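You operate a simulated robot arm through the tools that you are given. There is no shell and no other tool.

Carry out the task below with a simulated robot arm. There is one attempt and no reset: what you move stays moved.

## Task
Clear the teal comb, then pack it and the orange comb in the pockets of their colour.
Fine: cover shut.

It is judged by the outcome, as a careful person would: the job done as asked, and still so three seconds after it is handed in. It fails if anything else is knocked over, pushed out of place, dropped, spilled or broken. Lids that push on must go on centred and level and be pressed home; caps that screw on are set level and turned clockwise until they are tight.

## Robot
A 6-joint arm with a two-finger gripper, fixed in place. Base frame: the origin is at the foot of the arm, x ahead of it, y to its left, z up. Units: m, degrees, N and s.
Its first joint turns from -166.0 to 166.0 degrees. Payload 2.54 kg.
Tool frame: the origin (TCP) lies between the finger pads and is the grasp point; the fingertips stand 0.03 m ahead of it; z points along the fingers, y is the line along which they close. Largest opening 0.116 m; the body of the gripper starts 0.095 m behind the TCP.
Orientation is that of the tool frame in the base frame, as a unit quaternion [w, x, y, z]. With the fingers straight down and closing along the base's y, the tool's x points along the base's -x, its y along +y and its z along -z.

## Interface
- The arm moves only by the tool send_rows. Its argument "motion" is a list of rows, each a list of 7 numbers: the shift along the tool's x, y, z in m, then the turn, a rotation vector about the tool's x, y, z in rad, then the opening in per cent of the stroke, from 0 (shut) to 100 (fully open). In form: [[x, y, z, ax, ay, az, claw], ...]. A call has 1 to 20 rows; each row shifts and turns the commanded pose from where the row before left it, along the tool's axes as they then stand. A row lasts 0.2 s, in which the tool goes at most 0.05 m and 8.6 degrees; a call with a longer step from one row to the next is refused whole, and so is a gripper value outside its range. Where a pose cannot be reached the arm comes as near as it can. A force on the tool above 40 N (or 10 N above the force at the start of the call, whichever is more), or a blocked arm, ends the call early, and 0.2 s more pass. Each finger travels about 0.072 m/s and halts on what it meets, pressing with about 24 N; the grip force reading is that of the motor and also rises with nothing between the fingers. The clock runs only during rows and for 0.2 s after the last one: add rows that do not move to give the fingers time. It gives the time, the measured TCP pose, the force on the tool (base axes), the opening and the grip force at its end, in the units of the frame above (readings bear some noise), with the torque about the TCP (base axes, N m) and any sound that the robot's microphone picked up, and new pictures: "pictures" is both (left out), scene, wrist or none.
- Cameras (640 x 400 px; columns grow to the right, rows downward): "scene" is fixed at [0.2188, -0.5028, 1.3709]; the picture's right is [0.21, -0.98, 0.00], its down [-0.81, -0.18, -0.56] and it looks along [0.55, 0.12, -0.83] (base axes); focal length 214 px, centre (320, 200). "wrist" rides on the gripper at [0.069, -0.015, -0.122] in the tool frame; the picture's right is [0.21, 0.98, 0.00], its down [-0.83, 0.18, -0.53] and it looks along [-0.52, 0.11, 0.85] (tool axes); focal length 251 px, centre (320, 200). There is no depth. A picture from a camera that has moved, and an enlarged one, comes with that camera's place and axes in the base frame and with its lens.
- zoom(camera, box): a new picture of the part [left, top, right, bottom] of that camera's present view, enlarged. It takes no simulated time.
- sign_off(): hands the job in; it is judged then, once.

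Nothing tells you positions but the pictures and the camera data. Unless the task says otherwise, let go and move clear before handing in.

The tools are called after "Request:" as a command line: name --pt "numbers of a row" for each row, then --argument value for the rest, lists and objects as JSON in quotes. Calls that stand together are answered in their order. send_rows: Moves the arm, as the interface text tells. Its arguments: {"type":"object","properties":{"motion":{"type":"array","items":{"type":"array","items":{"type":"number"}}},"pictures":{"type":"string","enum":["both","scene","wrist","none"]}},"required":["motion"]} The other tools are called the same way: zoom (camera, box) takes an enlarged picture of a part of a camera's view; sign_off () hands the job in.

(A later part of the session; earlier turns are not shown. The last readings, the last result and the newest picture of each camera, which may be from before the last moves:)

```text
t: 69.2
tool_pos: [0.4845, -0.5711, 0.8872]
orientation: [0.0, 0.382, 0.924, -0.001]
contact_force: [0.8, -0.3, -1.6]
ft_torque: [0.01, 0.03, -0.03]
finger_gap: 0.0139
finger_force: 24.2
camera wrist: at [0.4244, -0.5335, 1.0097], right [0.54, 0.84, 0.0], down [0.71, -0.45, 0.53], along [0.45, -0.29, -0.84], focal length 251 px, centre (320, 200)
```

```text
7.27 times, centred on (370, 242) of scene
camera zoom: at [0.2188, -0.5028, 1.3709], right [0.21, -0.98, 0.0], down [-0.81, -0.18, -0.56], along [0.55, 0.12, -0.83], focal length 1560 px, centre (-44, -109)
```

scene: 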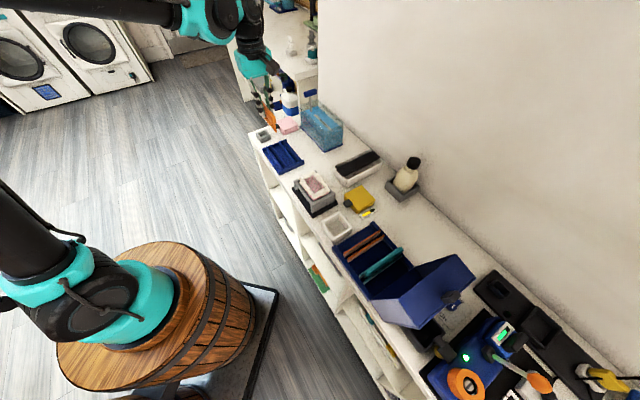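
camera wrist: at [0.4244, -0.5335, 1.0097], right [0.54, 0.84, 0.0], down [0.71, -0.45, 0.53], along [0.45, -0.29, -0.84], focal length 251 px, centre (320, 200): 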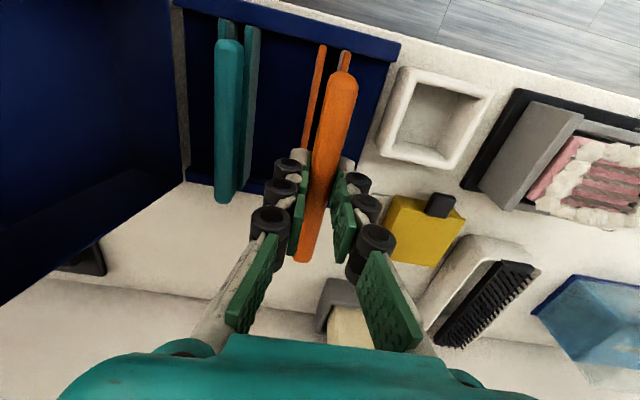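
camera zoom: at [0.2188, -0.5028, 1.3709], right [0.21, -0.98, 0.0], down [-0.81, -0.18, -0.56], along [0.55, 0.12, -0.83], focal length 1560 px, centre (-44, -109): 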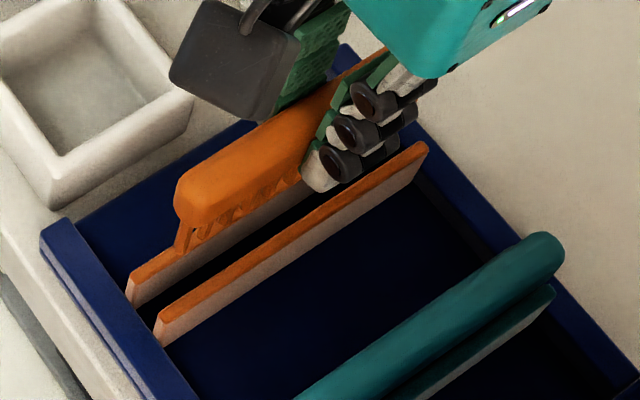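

Shift ~2 mm toward -t and lower until tips are just inside the plates.

Request:
send_rows --pt "0 -0.0018 0.01 0 0 0 0" --pt "0 0 0.009 0 0 0 0" --pt "0 0 0.007 0 0 0 0" --pt "0 0 0.006 0 0 0 0" --pt "0 0 0 0 0 0 0" --pictures "wrist"

Request:
zoom --camera "wrist" --box '[300, 35, 390, 95]'

Request:
zoom --camera "scene" --box '[345, 225, 385, 260]'

```text
t: 70.5
tool_pos: [0.4819, -0.5734, 0.8566]
orientation: [0.001, 0.382, 0.924, -0.001]
contact_force: [1.5, -0.1, -0.1]
ft_torque: [-0.03, 0.02, -0.01]
finger_gap: 0.0141
finger_force: 24.2
camera wrist: at [0.4228, -0.5353, 0.9793], right [0.54, 0.84, 0.0], down [0.71, -0.45, 0.53], along [0.45, -0.29, -0.84], focal length 251 px, centre (320, 200)
```

wrist: 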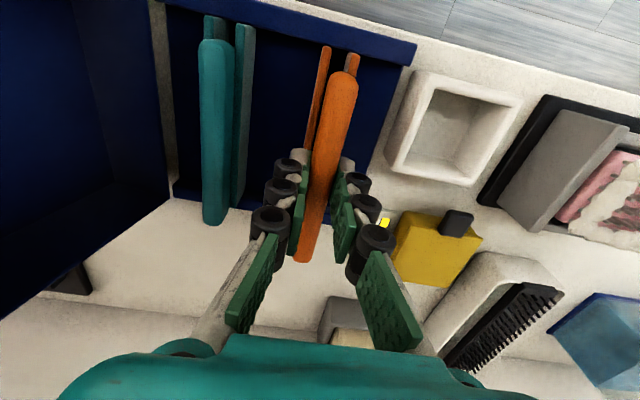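

```text
6.67 times, centred on (345, 65) of wrist
camera zoom: at [0.4228, -0.5353, 0.9793], right [0.54, 0.84, 0.0], down [0.71, -0.45, 0.53], along [0.45, -0.29, -0.84], focal length 1676 px, centre (153, 1100)
```

zoom: 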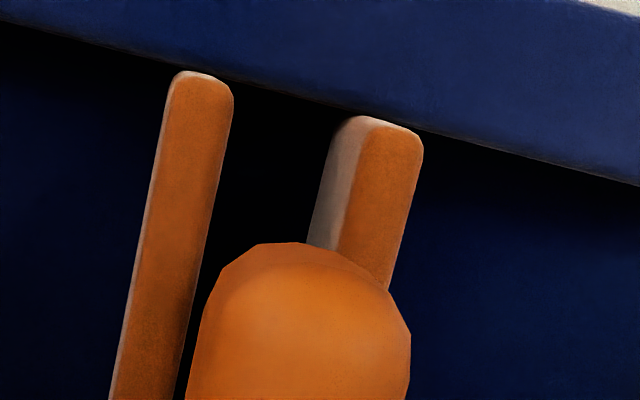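

```text
11.43 times, centred on (365, 242) of scene
camera zoom: at [0.2188, -0.5028, 1.3709], right [0.21, -0.98, 0.0], down [-0.81, -0.18, -0.56], along [0.55, 0.12, -0.83], focal length 2451 px, centre (-194, -286)
```

zoom: 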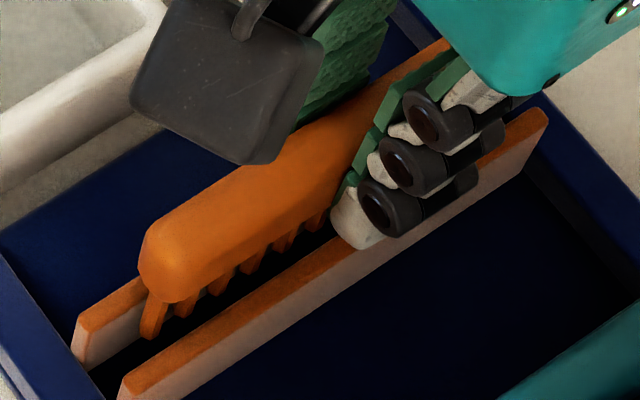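

Teeth are between the orange plates. Continue lowering gently.

Request:
send_rows --pt "0 0 0.006 0 0 0 0" --pt "0 0 0.005 0 0 0 0" --pt "0 0 0.004 0 0 0 0" --pt "0 0 0.002 0 0 0 0" --pt "0 0 0 0 0 0 0" --pictures "none"

```text
t: 71.7
tool_pos: [0.4823, -0.5737, 0.8393]
orientation: [0.0, 0.381, 0.924, -0.001]
contact_force: [-0.4, 0.9, -0.4]
ft_torque: [0.02, -0.01, 0.01]
finger_gap: 0.0141
finger_force: 24.0
```

Request:
send_rows --pt "0 0 0.001 0 0 0 0" --pt "0 0 0.001 0 0 0 0" --pt "0 0 0.0 0 0 0 0" --pictures "none"

```text
t: 72.5
tool_pos: [0.4814, -0.5728, 0.837]
orientation: [0.001, 0.382, 0.924, -0.001]
contact_force: [0.0, -0.4, -1.6]
ft_torque: [0.03, -0.03, -0.02]
finger_gap: 0.0138
finger_force: 24.6
```

Request:
send_rows --pt "0 0 0.001 0 0 0 0" --pt "0 0 0.001 0 0 0 0" --pt "0 0 0.0 0 0 0 0" --pictures "none"

```text
t: 73.2
tool_pos: [0.483, -0.5745, 0.8371]
orientation: [0.001, 0.382, 0.924, 0.0]
contact_force: [-0.3, -0.8, 0.0]
ft_torque: [0.03, 0.0, 0.01]
finger_gap: 0.0137
finger_force: 23.7
```

Request:
send_rows --pt "0 0 0.001 0 0 0 0" --pt "0 0 0.001 0 0 0 0" --pt "0 0 0.0 0 0 0 0" --pictures "none"

```text
t: 74.0
tool_pos: [0.4829, -0.5753, 0.8343]
orientation: [0.0, 0.383, 0.924, -0.001]
contact_force: [0.9, -0.3, -0.2]
ft_torque: [-0.02, -0.02, -0.04]
finger_gap: 0.0142
finger_force: 24.1
```

Request:
send_rows --pt "0 0 0.001 0 0 0 0" --pt "0 0 0.0 0 0 0 0" --pt "0 0 0 0 0 0 15" --pt "0 0 0 0 0 0 18" --pt "0 0 0 0 0 0 24" --pt "0 0 0 0 0 0 28" --pt "0 0 0 0 0 0 28" --pictures "wrist"

Request:
zoom --camera "wrist" --box '[260, 35, 400, 225]'

Request:
zoom --camera "scene" --box '[345, 225, 385, 260]'

```text
t: 75.7
tool_pos: [0.4817, -0.5745, 0.8332]
orientation: [0.0, 0.382, 0.924, -0.001]
contact_force: [0.2, 0.7, 1.0]
ft_torque: [0.01, 0.02, 0.02]
finger_gap: 0.0324
finger_force: 0.1
camera wrist: at [0.4226, -0.5361, 0.9561], right [0.54, 0.84, 0.0], down [0.71, -0.45, 0.53], along [0.45, -0.29, -0.84], focal length 251 px, centre (320, 200)
```

wrist: 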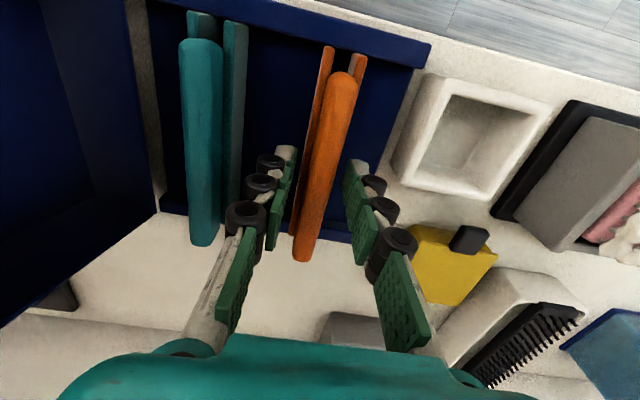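

```text
2.11 times, centred on (330, 130) of wrist
camera zoom: at [0.4226, -0.5361, 0.9561], right [0.54, 0.84, 0.0], down [0.71, -0.45, 0.53], along [0.45, -0.29, -0.84], focal length 529 px, centre (299, 347)
```

zoom: 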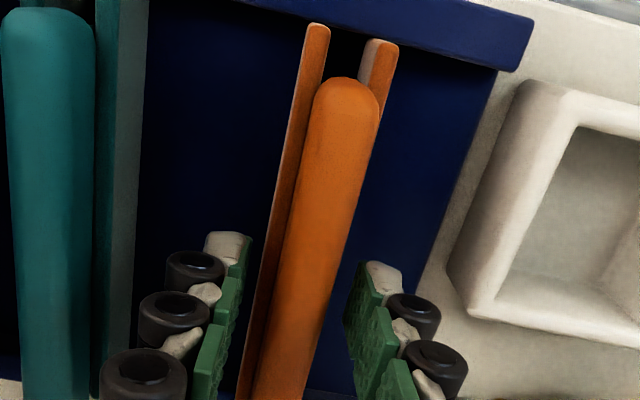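

```text
11.43 times, centred on (365, 242) of scene
camera zoom: at [0.2188, -0.5028, 1.3709], right [0.21, -0.98, 0.0], down [-0.81, -0.18, -0.56], along [0.55, 0.12, -0.83], focal length 2451 px, centre (-194, -286)
```

zoom: 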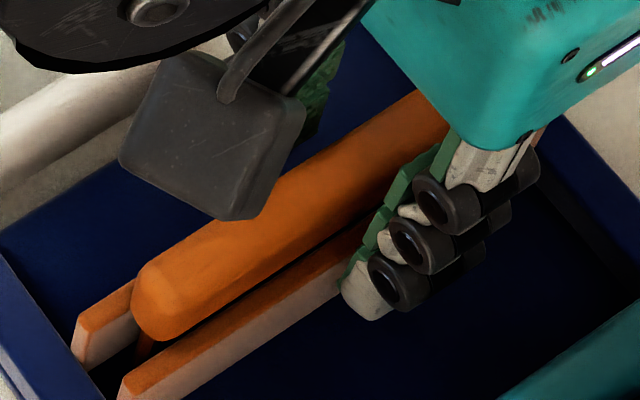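

Orange comb released in its pocket. Raising clear and inspecting the packed case and lid.

Request:
send_rows --pt "0 0 -0.01 0 0 0 28" --pt "0 0 -0.02 0 0 0 28" --pt "0 0 -0.03 0 0 0 28" --pt "0 0 -0.04 0 0 0 28" --pt "0 0 -0.045 0 0 0 28" --pt "0 0.03 -0.03 0 0 0 28" --pt "0 0.04 0 0 0 0 28" --pt "0 0.04 0 0 0 0 28" --pt "0 0 0 0 0 0 28"

Request:
zoom --camera "wrist" --box '[60, 0, 330, 180]'

Request:
zoom --camera "scene" --box '[330, 215, 480, 335]'

Request:
zoom --camera "scene" --box '[410, 260, 500, 340]'

```text
t: 77.7
tool_pos: [0.5621, -0.4956, 1.0062]
orientation: [0.0, 0.383, 0.924, -0.002]
contact_force: [-0.2, -0.2, 0.2]
ft_torque: [-0.03, 0.0, -0.02]
finger_gap: 0.0324
finger_force: 0.1
camera wrist: at [0.5014, -0.4573, 1.1284], right [0.54, 0.84, 0.0], down [0.71, -0.45, 0.53], along [0.45, -0.29, -0.84], focal length 251 px, centre (320, 200)
```

scene: 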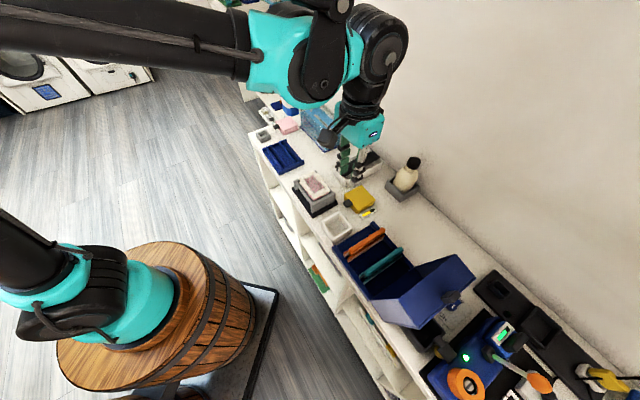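
wrist: 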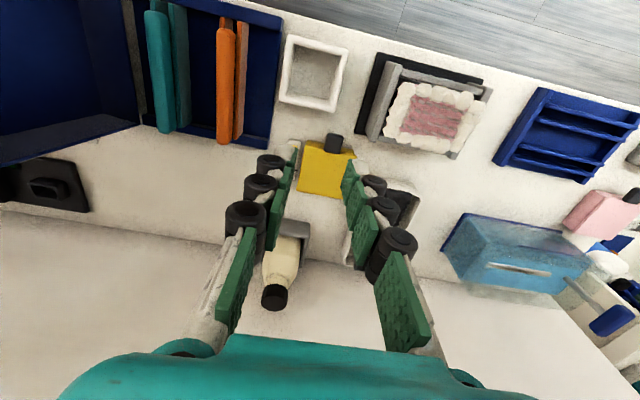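

```text
2.22 times, centred on (195, 90) of wrist
camera zoom: at [0.5014, -0.4573, 1.1284], right [0.54, 0.84, 0.0], down [0.71, -0.45, 0.53], along [0.45, -0.29, -0.84], focal length 559 px, centre (598, 444)
```

zoom: 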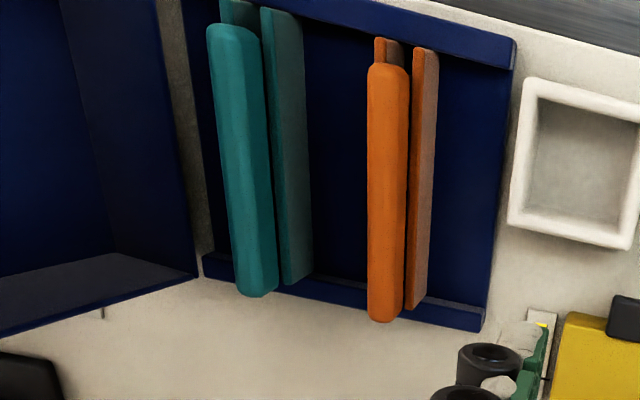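

```text
3.33 times, centred on (405, 275) of scene
camera zoom: at [0.2188, -0.5028, 1.3709], right [0.21, -0.98, 0.0], down [-0.81, -0.18, -0.56], along [0.55, 0.12, -0.83], focal length 715 px, centre (37, -50)
```

zoom: 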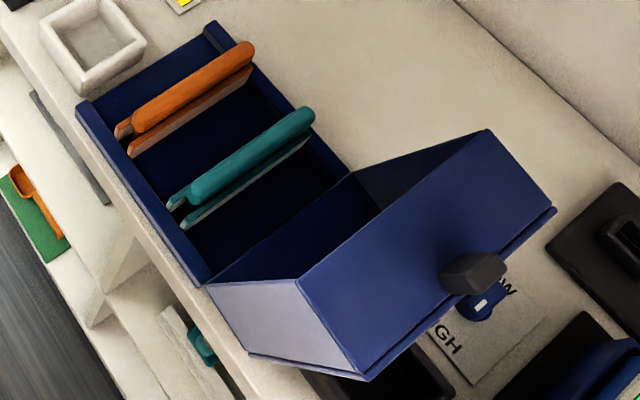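

```text
5.00 times, centred on (455, 300) of scene
camera zoom: at [0.2188, -0.5028, 1.3709], right [0.21, -0.98, 0.0], down [-0.81, -0.18, -0.56], along [0.55, 0.12, -0.83], focal length 1072 px, centre (-355, -300)
```

zoom: 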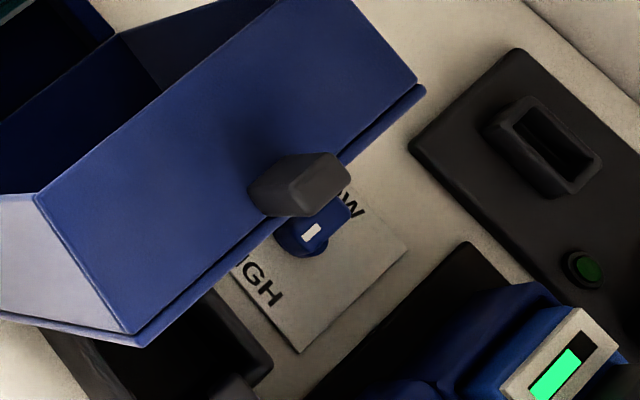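

Both combs stand in their pockets. The lid box is open about 90–100° with a knob on the wall that faces up now. I'll look at the knob and lid from above before closing.

Request:
send_rows --pt "0.0125 -0.02 -0.03 0 0 0 28" --pt "0.0125 -0.03 -0.025 0 0 0 28" --pt "0.0125 -0.035 -0.02 0 0 0 28" --pt "0.0125 -0.04 -0.02 0 0 0 28" --pt "0.0125 -0.04 0 0 0 0 28" --pt "0.0125 -0.04 0 0 0 0 28" --pt "0.0125 -0.04 0 0 0 0 28" --pt "0 0 0 0 0 0 28"

Request:
zoom --camera "wrist" --box '[180, 60, 420, 240]'

```text
t: 79.5
tool_pos: [0.3245, -0.6048, 1.1044]
orientation: [0.001, 0.382, 0.924, -0.001]
contact_force: [0.1, -0.3, 0.0]
ft_torque: [0.02, -0.01, -0.01]
finger_gap: 0.0324
finger_force: 0.0
camera wrist: at [0.265, -0.5682, 1.2255], right [0.54, 0.84, 0.0], down [0.71, -0.45, 0.53], along [0.45, -0.29, -0.84], focal length 251 px, centre (320, 200)
```

scene: 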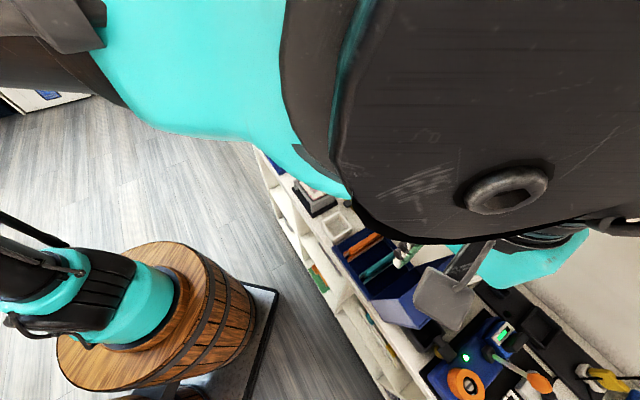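
wrist: 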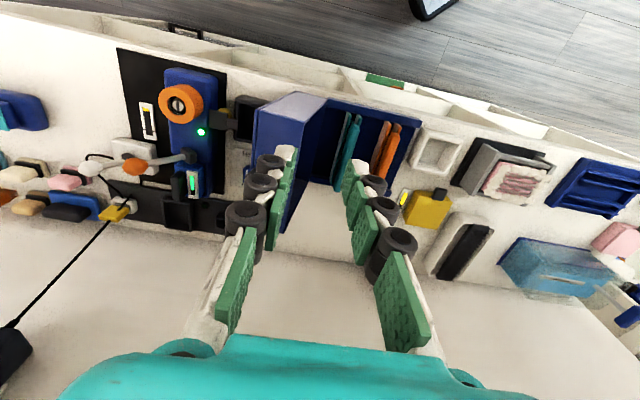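

```text
2.22 times, centred on (300, 150) of wrist
camera zoom: at [0.265, -0.5682, 1.2255], right [0.54, 0.84, 0.0], down [0.71, -0.45, 0.53], along [0.45, -0.29, -0.84], focal length 559 px, centre (364, 311)
```

zoom: 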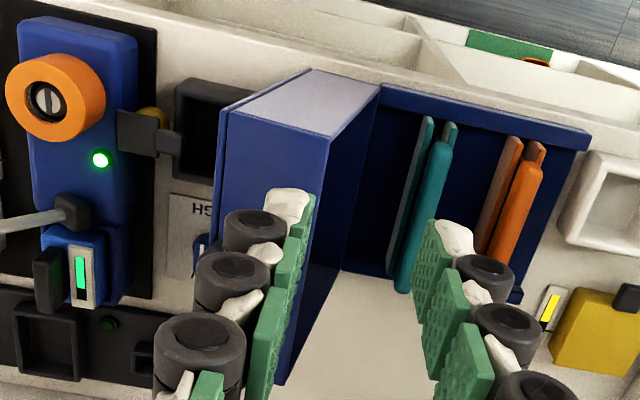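

Request:
send_rows --pt "0 -0.03 0 0 0 0 60" --pt "0 -0.03 0 0 0 0 100" --pt "0 0 0 0 0 0 100" --pt "0 0 0 0 0 0 100" --pictures "wrist"

Request:
zoom --camera "wrist" --box '[240, 80, 400, 220]'

```text
t: 80.5
tool_pos: [0.2818, -0.6476, 1.1013]
orientation: [0.001, 0.381, 0.924, -0.001]
contact_force: [-1.4, 0.6, 0.2]
ft_torque: [0.0, 0.0, -0.02]
finger_gap: 0.1163
finger_force: 0.1
camera wrist: at [0.2223, -0.6104, 1.2249], right [0.54, 0.84, 0.0], down [0.71, -0.45, 0.53], along [0.45, -0.29, -0.84], focal length 251 px, centre (320, 200)
```

wrist: 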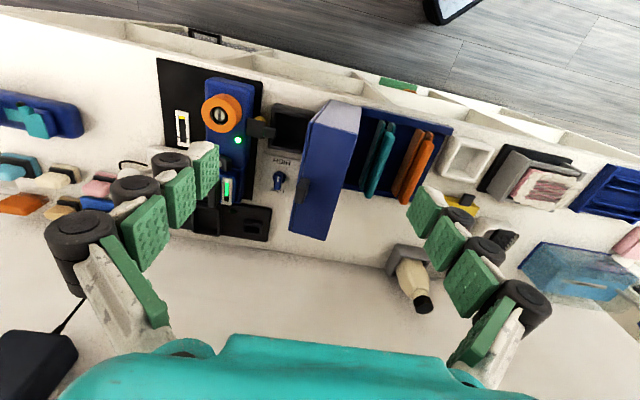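

```text
2.86 times, centred on (320, 150) of wrist
camera zoom: at [0.2223, -0.6104, 1.2249], right [0.54, 0.84, 0.0], down [0.71, -0.45, 0.53], along [0.45, -0.29, -0.84], focal length 718 px, centre (320, 343)
```

zoom: 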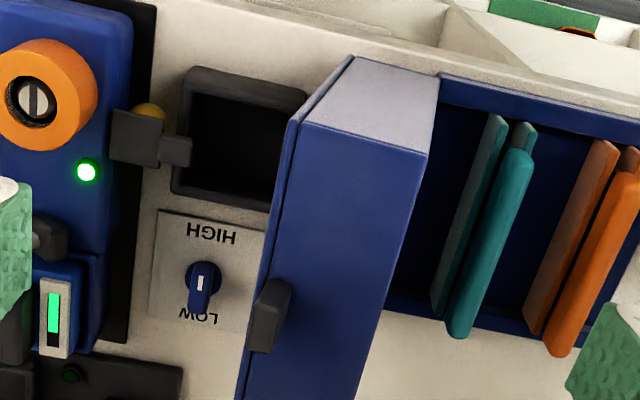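

The knob is on the upward-facing wall at about n≈0.747, t≈-0.26, top z≈0.955, thin along t and ~30 mm along n. Plan: pinch it along n (it can pivot between the pads) and lead the lid over in an arc. I'll move above it and turn the fingers.

Request:
send_rows --pt "-0.03 0 0.02 0 0 0 80" --pt "-0.03 0 0.02 0 0 0 52" --pt "-0.03 0 0.02 0 0 0 52" --pt "0 0 0 0 0 -0.1433 52" --pt "0 0 0 0 0 -0.1433 52" --pt "0 0 0 0 0 -0.1433 52" --pt "0 0 0 0 0 -0.1433 52" --pt "0 0 0 0 0 -0.1433 52" --pt "0 0 0 0 0 -0.1433 52" --pt "0 0 0 0 0 -0.1433 52" --pt "0 0 0 0 0 -0.1433 52" --pt "0 0 0 0 0 -0.1433 52" --pt "0 0 0 0 0 -0.1433 52" --pt "0 0 0 0 0 -0.1433 52" --pt "0 0 0 0 0 0 52"

Request:
zoom --camera "wrist" --box '[240, 80, 400, 240]'

Request:
zoom --camera "scene" --box '[400, 240, 490, 330]'

```text
t: 83.7
tool_pos: [0.3465, -0.7124, 1.0445]
orientation: [0.0, -0.387, 0.922, -0.001]
contact_force: [-1.0, -0.3, -0.4]
ft_torque: [-0.01, 0.0, -0.02]
finger_gap: 0.0603
finger_force: 0.1
camera wrist: at [0.3093, -0.7726, 1.1665], right [-0.85, 0.53, 0.0], down [0.45, 0.72, 0.53], along [0.28, 0.45, -0.85], focal length 251 px, centre (320, 200)
```

scene: 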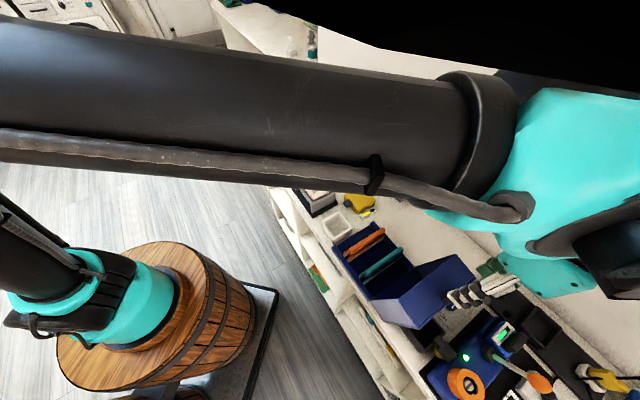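
wrist: 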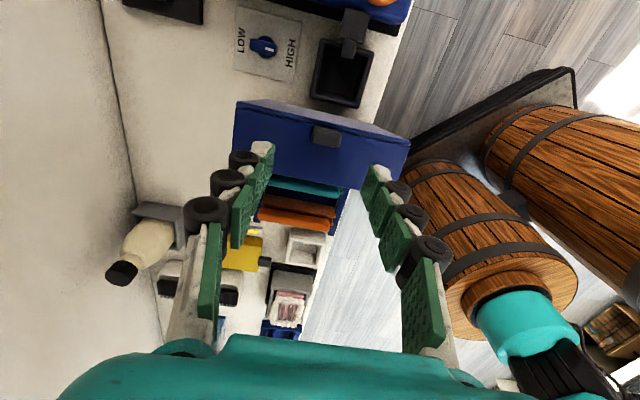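

```text
2.50 times, centred on (320, 160) of wrist
camera zoom: at [0.3093, -0.7726, 1.1665], right [-0.85, 0.53, 0.0], down [0.45, 0.72, 0.53], along [0.28, 0.45, -0.85], focal length 629 px, centre (320, 300)
```

zoom: 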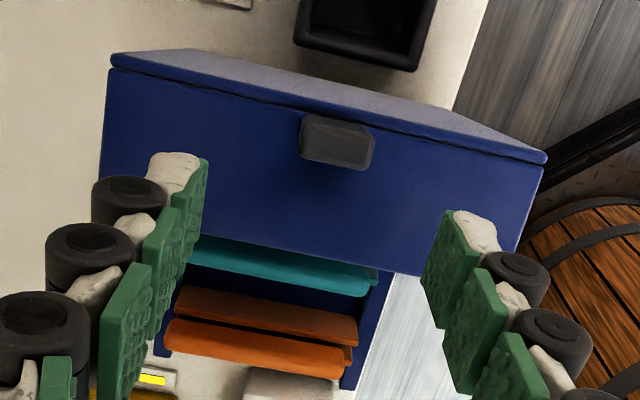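

```text
4.44 times, centred on (445, 285) of scene
camera zoom: at [0.2188, -0.5028, 1.3709], right [0.21, -0.98, 0.0], down [-0.81, -0.18, -0.56], along [0.55, 0.12, -0.83], focal length 953 px, centre (-236, -178)
```

zoom: 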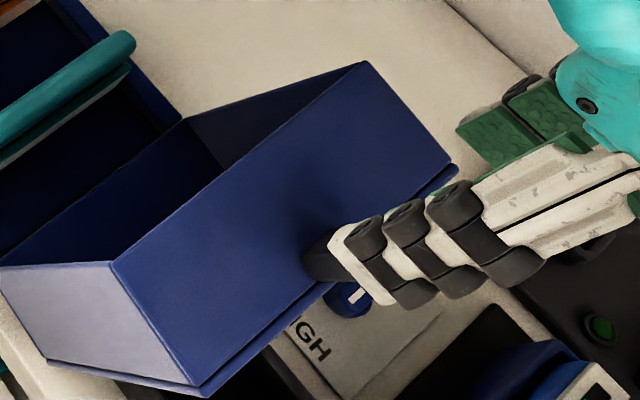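

Request:
zoom --camera "wrist" --box '[295, 110, 355, 160]'

Request:
zoom --camera "scene" --box '[425, 280, 475, 315]'

```text
8.00 times, centred on (325, 135) of wrist
camera zoom: at [0.3093, -0.7726, 1.1665], right [-0.85, 0.53, 0.0], down [0.45, 0.72, 0.53], along [0.28, 0.45, -0.85], focal length 2012 px, centre (280, 720)
```

zoom: 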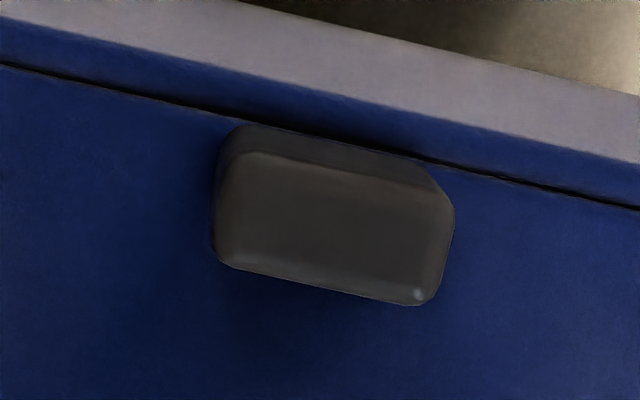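

```text
11.43 times, centred on (450, 298) of scene
camera zoom: at [0.2188, -0.5028, 1.3709], right [0.21, -0.98, 0.0], down [-0.81, -0.18, -0.56], along [0.55, 0.12, -0.83], focal length 2451 px, centre (-1166, -914)
```

zoom: 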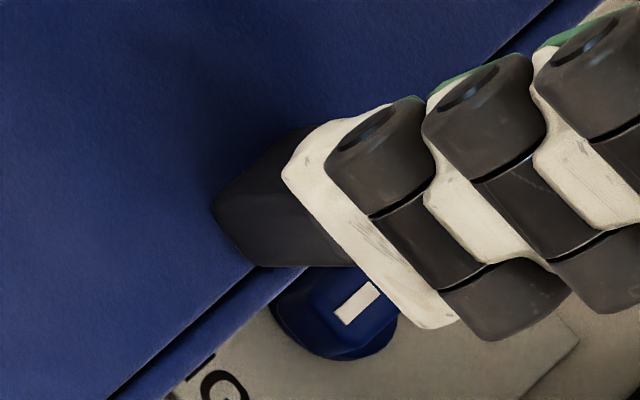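

The knob is a ~23 × 12 mm block on the wall near z≈0.95. I'll centre over it (n≈0.743), offset slightly toward +t, and descend part-way to check.

Request:
send_rows --pt "-0.0067 0.0055 0.015 0 0 0 52" --pt "0 0 0.015 0 0 0 45" --pt "0 0 0.015 0 0 0 40" --pt "0 0 0.007 0 0 0 40" --pt "0 0 0 0 0 0 40"

Request:
zoom --camera "wrist" --box '[240, 80, 400, 240]'

Request:
zoom --camera "scene" --box '[410, 260, 480, 320]'

```text
t: 84.8
tool_pos: [0.3472, -0.7052, 0.9916]
orientation: [-0.001, -0.386, 0.923, -0.002]
contact_force: [-0.7, -0.1, -0.7]
ft_torque: [0.0, -0.01, -0.03]
finger_gap: 0.0464
finger_force: 0.1
camera wrist: at [0.31, -0.7651, 1.1143], right [-0.85, 0.53, 0.0], down [0.45, 0.72, 0.53], along [0.28, 0.45, -0.85], focal length 251 px, centre (320, 200)
```

scene: 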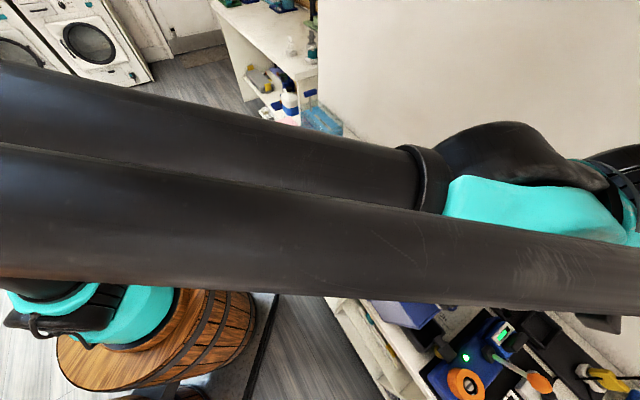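
wrist: 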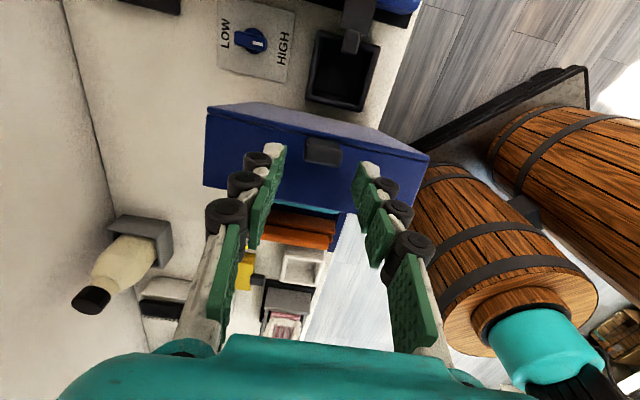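

```text
2.50 times, centred on (320, 160) of wrist
camera zoom: at [0.31, -0.7651, 1.1143], right [-0.85, 0.53, 0.0], down [0.45, 0.72, 0.53], along [0.28, 0.45, -0.85], focal length 629 px, centre (320, 300)
```

zoom: 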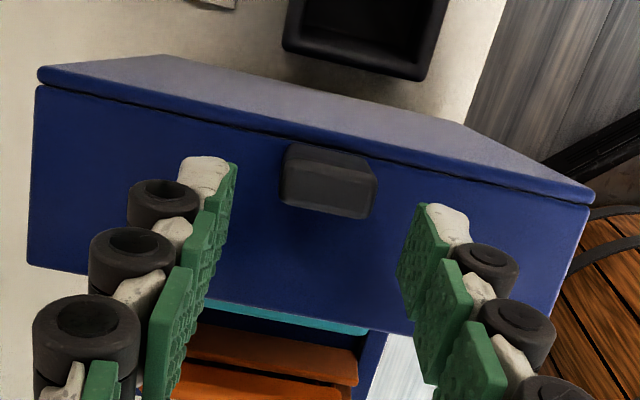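

```text
6.67 times, centred on (445, 290) of scene
camera zoom: at [0.2188, -0.5028, 1.3709], right [0.21, -0.98, 0.0], down [-0.81, -0.18, -0.56], along [0.55, 0.12, -0.83], focal length 1430 px, centre (-513, -400)
```

zoom: 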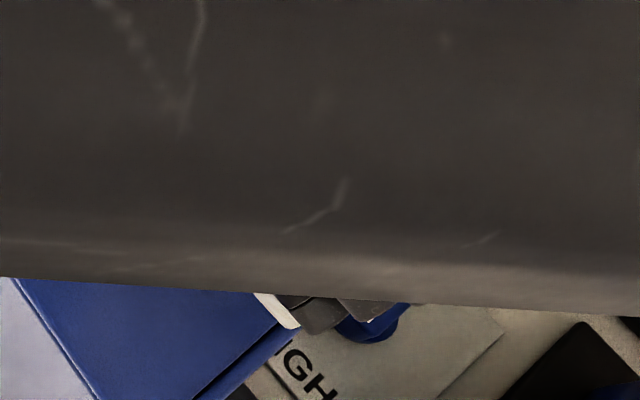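

The knob is tall (~35 mm) and leans with the lid (lid ~102° open, hinge near t≈-0.182, z≈0.779). I'll centre on it and pinch it.

Request:
send_rows --pt "0.0089 0 0.004 0 0 0 40" --pt "0 0 0.0045 0 0 0 40" --pt "0 0 0 0 0 0 25" --pt "0 0 0 0 0 0 10" --pt "0 0 0 0 0 0 0" --pt "0 0 0 0 0 0 0" --pictures "wrist"

Request:
zoom --camera "wrist" --box '[240, 80, 400, 240]'

```text
t: 86.2
tool_pos: [0.3406, -0.7111, 0.9825]
orientation: [0.0, -0.386, 0.922, -0.001]
contact_force: [0.4, -3.2, -0.3]
ft_torque: [-0.15, 0.03, -0.17]
finger_gap: 0.0234
finger_force: 24.0
camera wrist: at [0.3037, -0.771, 1.1057], right [-0.85, 0.53, 0.0], down [0.45, 0.72, 0.53], along [0.28, 0.45, -0.85], focal length 251 px, centre (320, 200)
```

wrist: 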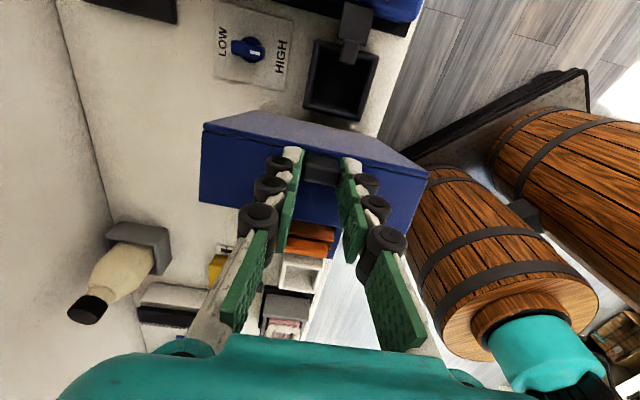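

```text
2.50 times, centred on (320, 160) of wrist
camera zoom: at [0.3037, -0.771, 1.1057], right [-0.85, 0.53, 0.0], down [0.45, 0.72, 0.53], along [0.28, 0.45, -0.85], focal length 629 px, centre (320, 300)
```

zoom: 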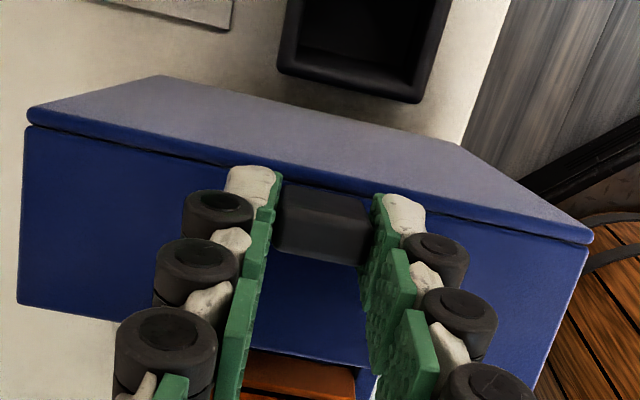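

Knob gripped (23.4 mm). Now leading the lid along the arc about its hinge, first ~12°, watching forces.

Request:
send_rows --pt "-0.0099 0 -0.0037 0 0 0 0" --pt "-0.0099 0 -0.0037 0 0 0 0" --pt "-0.0102 0 -0.0027 0 0 0 0" --pt "-0.0103 0 -0.0027 0 0 0 0" --pt "0 0 0 0 0 0 0" --pictures "wrist"

Request:
zoom --camera "wrist" --box '[220, 80, 420, 260]'

```text
t: 87.5
tool_pos: [0.3698, -0.6827, 0.9956]
orientation: [-0.001, -0.386, 0.922, -0.002]
contact_force: [-3.7, -1.9, 1.1]
ft_torque: [-0.47, 0.56, 0.09]
finger_gap: 0.0236
finger_force: 24.0
camera wrist: at [0.3319, -0.7431, 1.1183], right [-0.85, 0.53, 0.0], down [0.45, 0.72, 0.53], along [0.28, 0.45, -0.85], focal length 251 px, centre (320, 200)
```

wrist: 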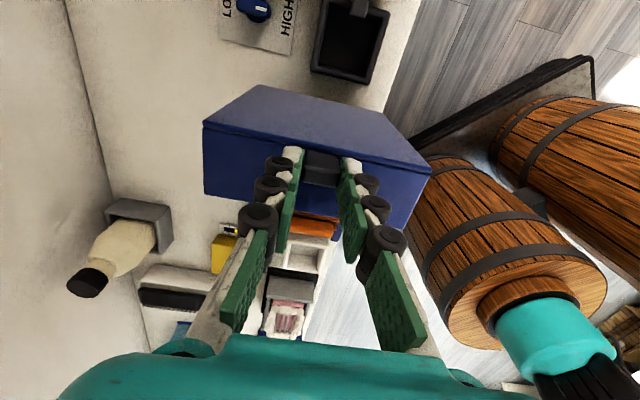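

```text
2.22 times, centred on (320, 170) of wrist
camera zoom: at [0.3319, -0.7431, 1.1183], right [-0.85, 0.53, 0.0], down [0.45, 0.72, 0.53], along [0.28, 0.45, -0.85], focal length 559 px, centre (320, 267)
```

zoom: 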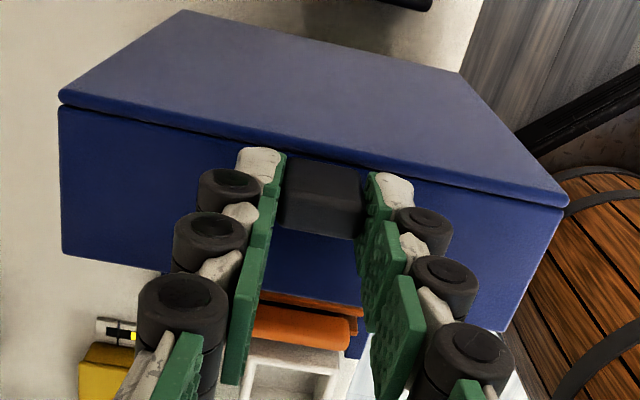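

Lid follows smoothly (few N). Continue the arc another ~24°.

Request:
send_rows --pt "-0.0104 0 -0.0016 0 0 0 0" --pt "-0.0105 0 -0.0015 0 0 0 0" --pt "-0.0105 0 -0.0006 0 0 0 0" --pt "-0.0106 0 -0.0004 0 0 0 0" --pt "-0.0106 0 0.0005 0 0 0 0" --pt "-0.0105 0 0.0008 0 0 0 0" --pt "-0.0105 0 0.0015 0 0 0 0" --pt "-0.0104 0 0.0019 0 0 0 0" --pt "0 0 0 0 0 0 0" --pictures "wrist"

Request:
zoom --camera "wrist" --box '[220, 80, 420, 260]'

```text
t: 89.5
tool_pos: [0.4265, -0.6218, 0.9936]
orientation: [-0.001, -0.386, 0.922, 0.0]
contact_force: [-2.9, -3.5, 0.3]
ft_torque: [-0.4, 0.52, -0.09]
finger_gap: 0.0233
finger_force: 24.4
camera wrist: at [0.3899, -0.6816, 1.1174], right [-0.85, 0.53, 0.0], down [0.45, 0.72, 0.53], along [0.28, 0.45, -0.85], focal length 251 px, centre (320, 200)
```

wrist: 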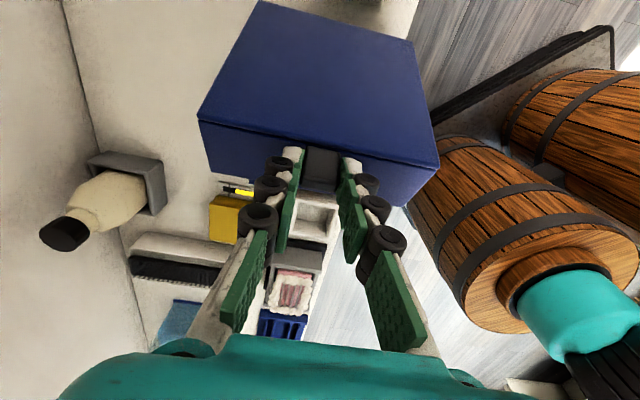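

```text
2.22 times, centred on (320, 170) of wrist
camera zoom: at [0.3899, -0.6816, 1.1174], right [-0.85, 0.53, 0.0], down [0.45, 0.72, 0.53], along [0.28, 0.45, -0.85], focal length 559 px, centre (320, 267)
```

zoom: 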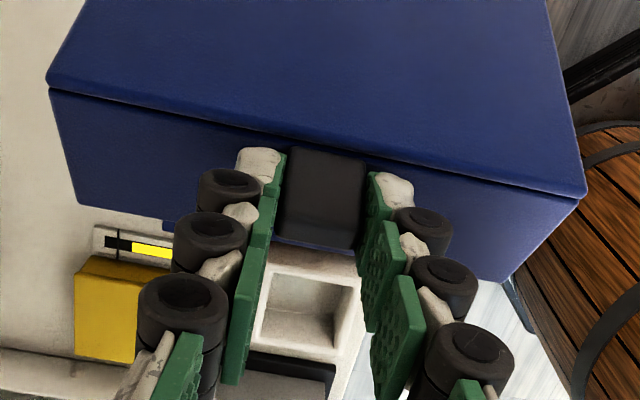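

Good. Continuing another 30° of arc.

Request:
send_rows --pt "-0.0103 0 0.0026 0 0 0 0" --pt "-0.0101 0 0.003 0 0 0 0" --pt "-0.0099 0 0.0036 0 0 0 0" --pt "-0.0097 0 0.0041 0 0 0 0" --pt "-0.0095 0 0.0047 0 0 0 0" --pt "-0.0093 0 0.0051 0 0 0 0" --pt "-0.009 0 0.0056 0 0 0 0" --pt "-0.0087 0 0.006 0 0 0 0" --pt "-0.0083 0 0.0065 0 0 0 0" --pt "-0.008 0 0.0069 0 0 0 0" --pt "0 0 0 0 0 0 0" --pictures "wrist"

Request:
zoom --camera "wrist" --box '[220, 80, 420, 260]'

Request:
zoom --camera "scene" --box '[320, 200, 480, 330]'

```text
t: 91.8
tool_pos: [0.4949, -0.5561, 0.9492]
orientation: [-0.002, -0.387, 0.922, -0.002]
contact_force: [-8.0, -5.0, 0.6]
ft_torque: [-0.67, 0.69, -0.01]
finger_gap: 0.0234
finger_force: 24.0
camera wrist: at [0.456, -0.6162, 1.0708], right [-0.85, 0.53, 0.0], down [0.45, 0.72, 0.53], along [0.28, 0.45, -0.85], focal length 251 px, centre (320, 200)
```

wrist: 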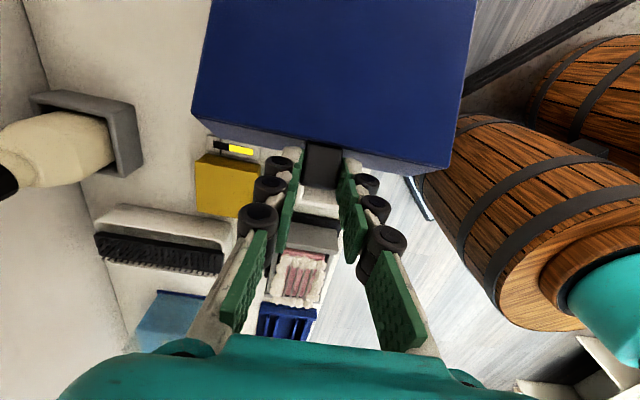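

```text
2.22 times, centred on (320, 170) of wrist
camera zoom: at [0.456, -0.6162, 1.0708], right [-0.85, 0.53, 0.0], down [0.45, 0.72, 0.53], along [0.28, 0.45, -0.85], focal length 559 px, centre (320, 267)
```

zoom: 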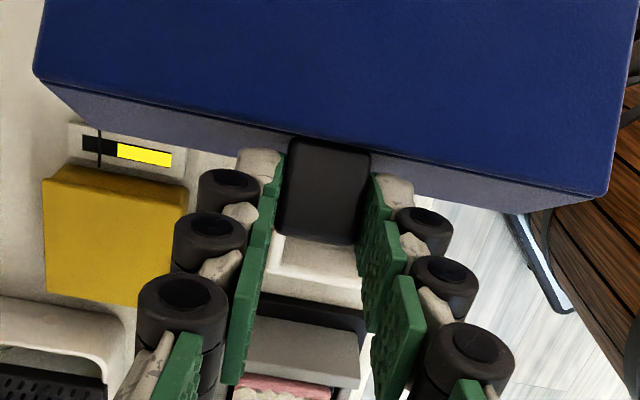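

```text
3.08 times, centred on (400, 265) of scene
camera zoom: at [0.2188, -0.5028, 1.3709], right [0.21, -0.98, 0.0], down [-0.81, -0.18, -0.56], along [0.55, 0.12, -0.83], focal length 660 px, centre (74, 0)
```

zoom: 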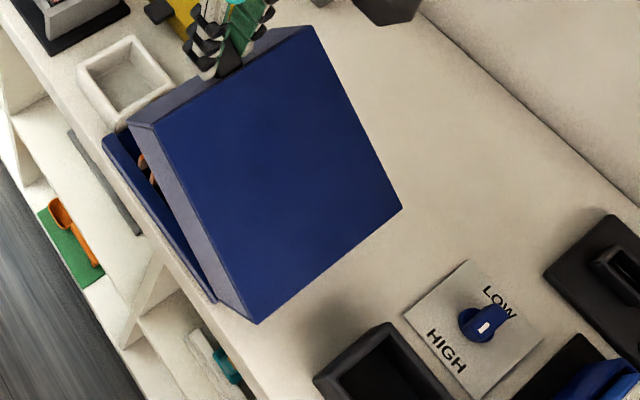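

Lid is about 36° from closed; a slight 9 N pull outwards, so I'll bring the path 2 mm inward and continue to ~12° from closed.

Request:
send_rows --pt "-0.0067 0 0.0073 0 0 0 0" --pt "-0.0062 0 0.0078 0 0 0 0" --pt "-0.0062 0 0.0081 0 0 0 0" --pt "-0.006 0 0.0084 0 0 0 0" --pt "-0.0059 0 0.0088 0 0 0 0" --pt "-0.0055 0 0.009 0 0 0 0" --pt "0 0 0 0 0 0 0" --pictures "wrist"

Request:
zoom --camera "wrist" --box '[220, 80, 420, 260]'

Request:
zoom --camera "scene" --box '[320, 190, 440, 290]'

```text
t: 93.5
tool_pos: [0.5204, -0.5305, 0.897]
orientation: [-0.002, -0.386, 0.922, -0.002]
contact_force: [0.6, -3.9, 1.4]
ft_torque: [-0.42, 0.28, 0.02]
finger_gap: 0.0236
finger_force: 23.7
camera wrist: at [0.4814, -0.5901, 1.0206], right [-0.85, 0.53, 0.0], down [0.45, 0.72, 0.53], along [0.28, 0.45, -0.85], focal length 251 px, centre (320, 200)
```

wrist: 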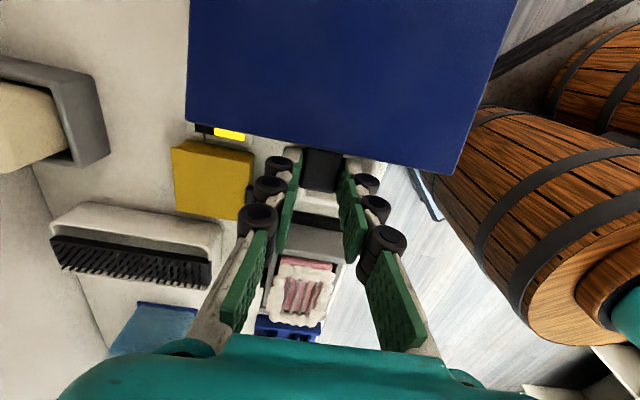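

```text
2.22 times, centred on (320, 170) of wrist
camera zoom: at [0.4814, -0.5901, 1.0206], right [-0.85, 0.53, 0.0], down [0.45, 0.72, 0.53], along [0.28, 0.45, -0.85], focal length 559 px, centre (320, 267)
```

zoom: 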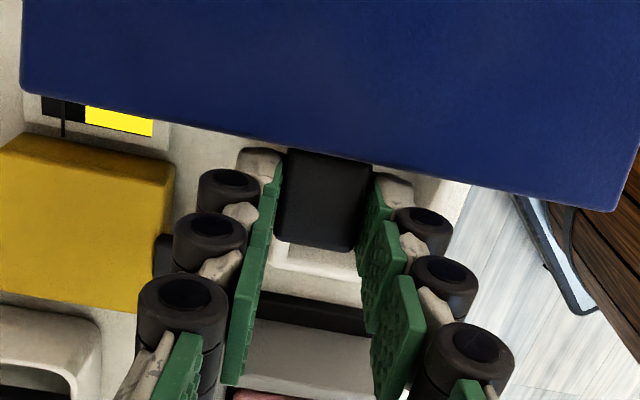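

```text
4.00 times, centred on (380, 240) of scene
camera zoom: at [0.2188, -0.5028, 1.3709], right [0.21, -0.98, 0.0], down [-0.81, -0.18, -0.56], along [0.55, 0.12, -0.83], focal length 858 px, centre (80, 40)
```

zoom: 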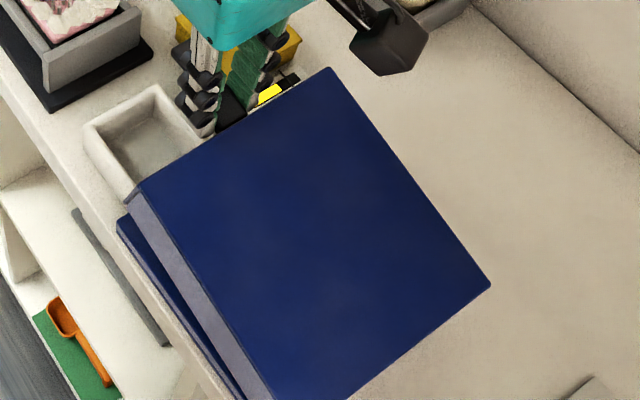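

Continuing the last part slowly toward closed.

Request:
send_rows --pt "-0.005 0 0.0093 0 0 0 0" --pt "-0.0045 0 0.0096 0 0 0 0" --pt "-0.004 0 0.0098 0 0 0 0" --pt "-0.0034 0 0.01 0 0 0 0" --pt "0 0 0 0 0 0 0" --pictures "wrist"

Request:
zoom --camera "wrist" --box '[220, 80, 420, 260]'

Request:
zoom --camera "scene" --box '[320, 190, 440, 290]'

```text
t: 94.7
tool_pos: [0.5304, -0.5185, 0.8588]
orientation: [-0.001, -0.387, 0.922, -0.002]
contact_force: [-1.9, -10.3, -0.4]
ft_torque: [-0.57, 0.33, -0.02]
finger_gap: 0.0236
finger_force: 23.9
camera wrist: at [0.4926, -0.5786, 0.9809], right [-0.85, 0.53, 0.0], down [0.45, 0.72, 0.53], along [0.28, 0.45, -0.85], focal length 251 px, centre (320, 200)
```

wrist: 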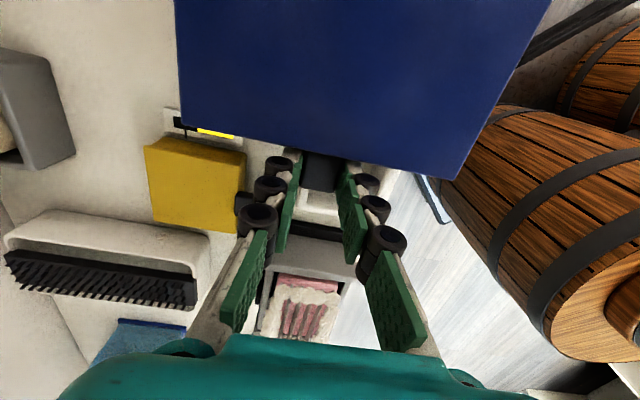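

```text
2.22 times, centred on (320, 170) of wrist
camera zoom: at [0.4926, -0.5786, 0.9809], right [-0.85, 0.53, 0.0], down [0.45, 0.72, 0.53], along [0.28, 0.45, -0.85], focal length 559 px, centre (320, 267)
```

zoom: 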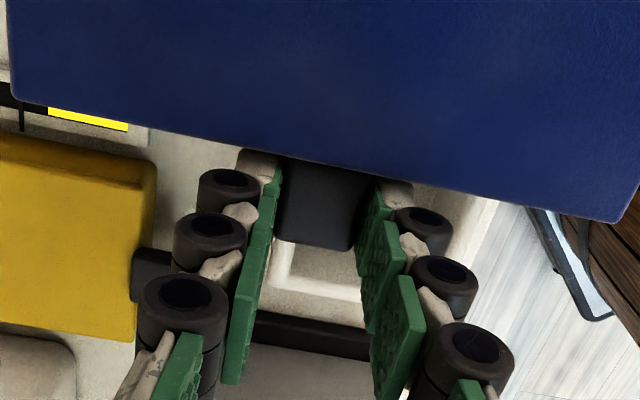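

```text
4.00 times, centred on (380, 240) of scene
camera zoom: at [0.2188, -0.5028, 1.3709], right [0.21, -0.98, 0.0], down [-0.81, -0.18, -0.56], along [0.55, 0.12, -0.83], focal length 858 px, centre (80, 40)
```

zoom: 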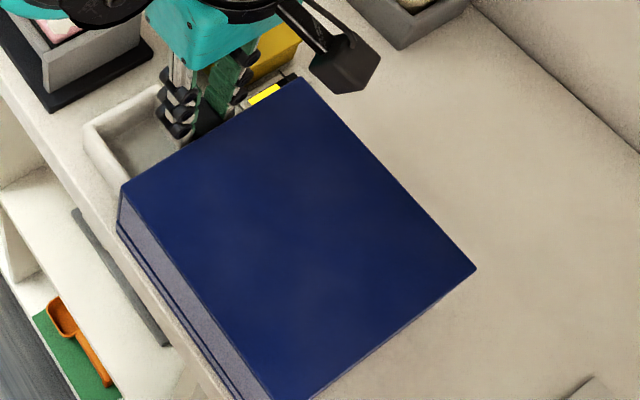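

Request:
send_rows --pt "0.0005 0 0.005 0 0 0 0" --pt "0 0 0.005 0 0 0 0" --pt "0 0 0.004 0 0 0 0" --pt "0 0 0 0 0 0 0" --pictures "wrist"

Request:
zoom --camera "scene" --box '[320, 190, 440, 290]'

Request:
zoom --camera "wrist" --box '[220, 80, 420, 260]'

```text
t: 95.7
tool_pos: [0.5306, -0.5171, 0.8438]
orientation: [0.0, -0.386, 0.922, -0.002]
contact_force: [7.1, 8.4, 25.6]
ft_torque: [0.25, -0.16, 0.08]
finger_gap: 0.0232
finger_force: 23.4
camera wrist: at [0.4927, -0.5777, 0.9672], right [-0.85, 0.53, 0.0], down [0.45, 0.72, 0.53], along [0.28, 0.45, -0.85], focal length 251 px, centre (320, 200)
```

wrist: 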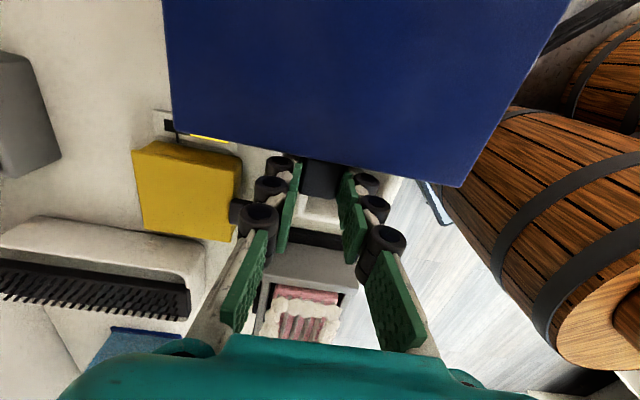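

```text
4.00 times, centred on (380, 240) of scene
camera zoom: at [0.2188, -0.5028, 1.3709], right [0.21, -0.98, 0.0], down [-0.81, -0.18, -0.56], along [0.55, 0.12, -0.83], focal length 858 px, centre (80, 40)
```

zoom: 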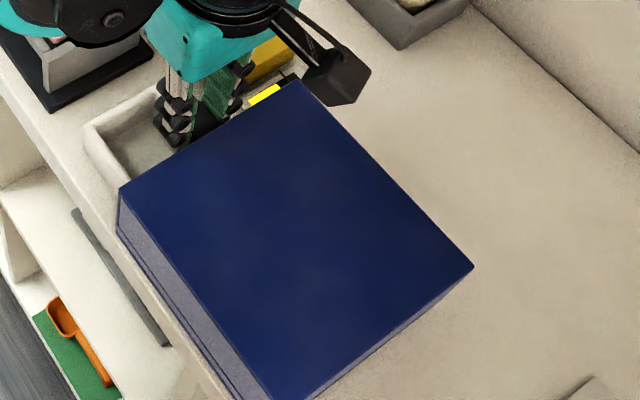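

```text
2.22 times, centred on (320, 170) of wrist
camera zoom: at [0.4927, -0.5777, 0.9672], right [-0.85, 0.53, 0.0], down [0.45, 0.72, 0.53], along [0.28, 0.45, -0.85], focal length 559 px, centre (320, 267)
```

zoom: 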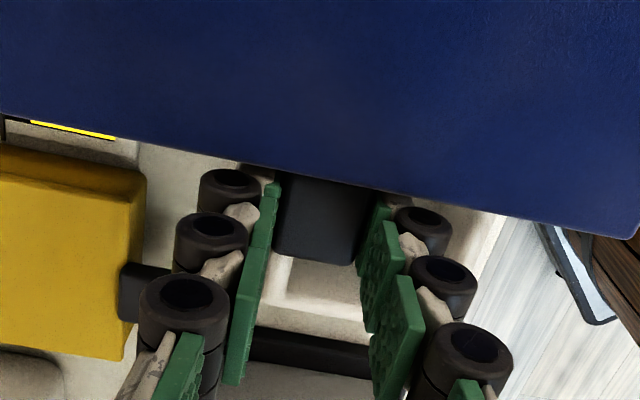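

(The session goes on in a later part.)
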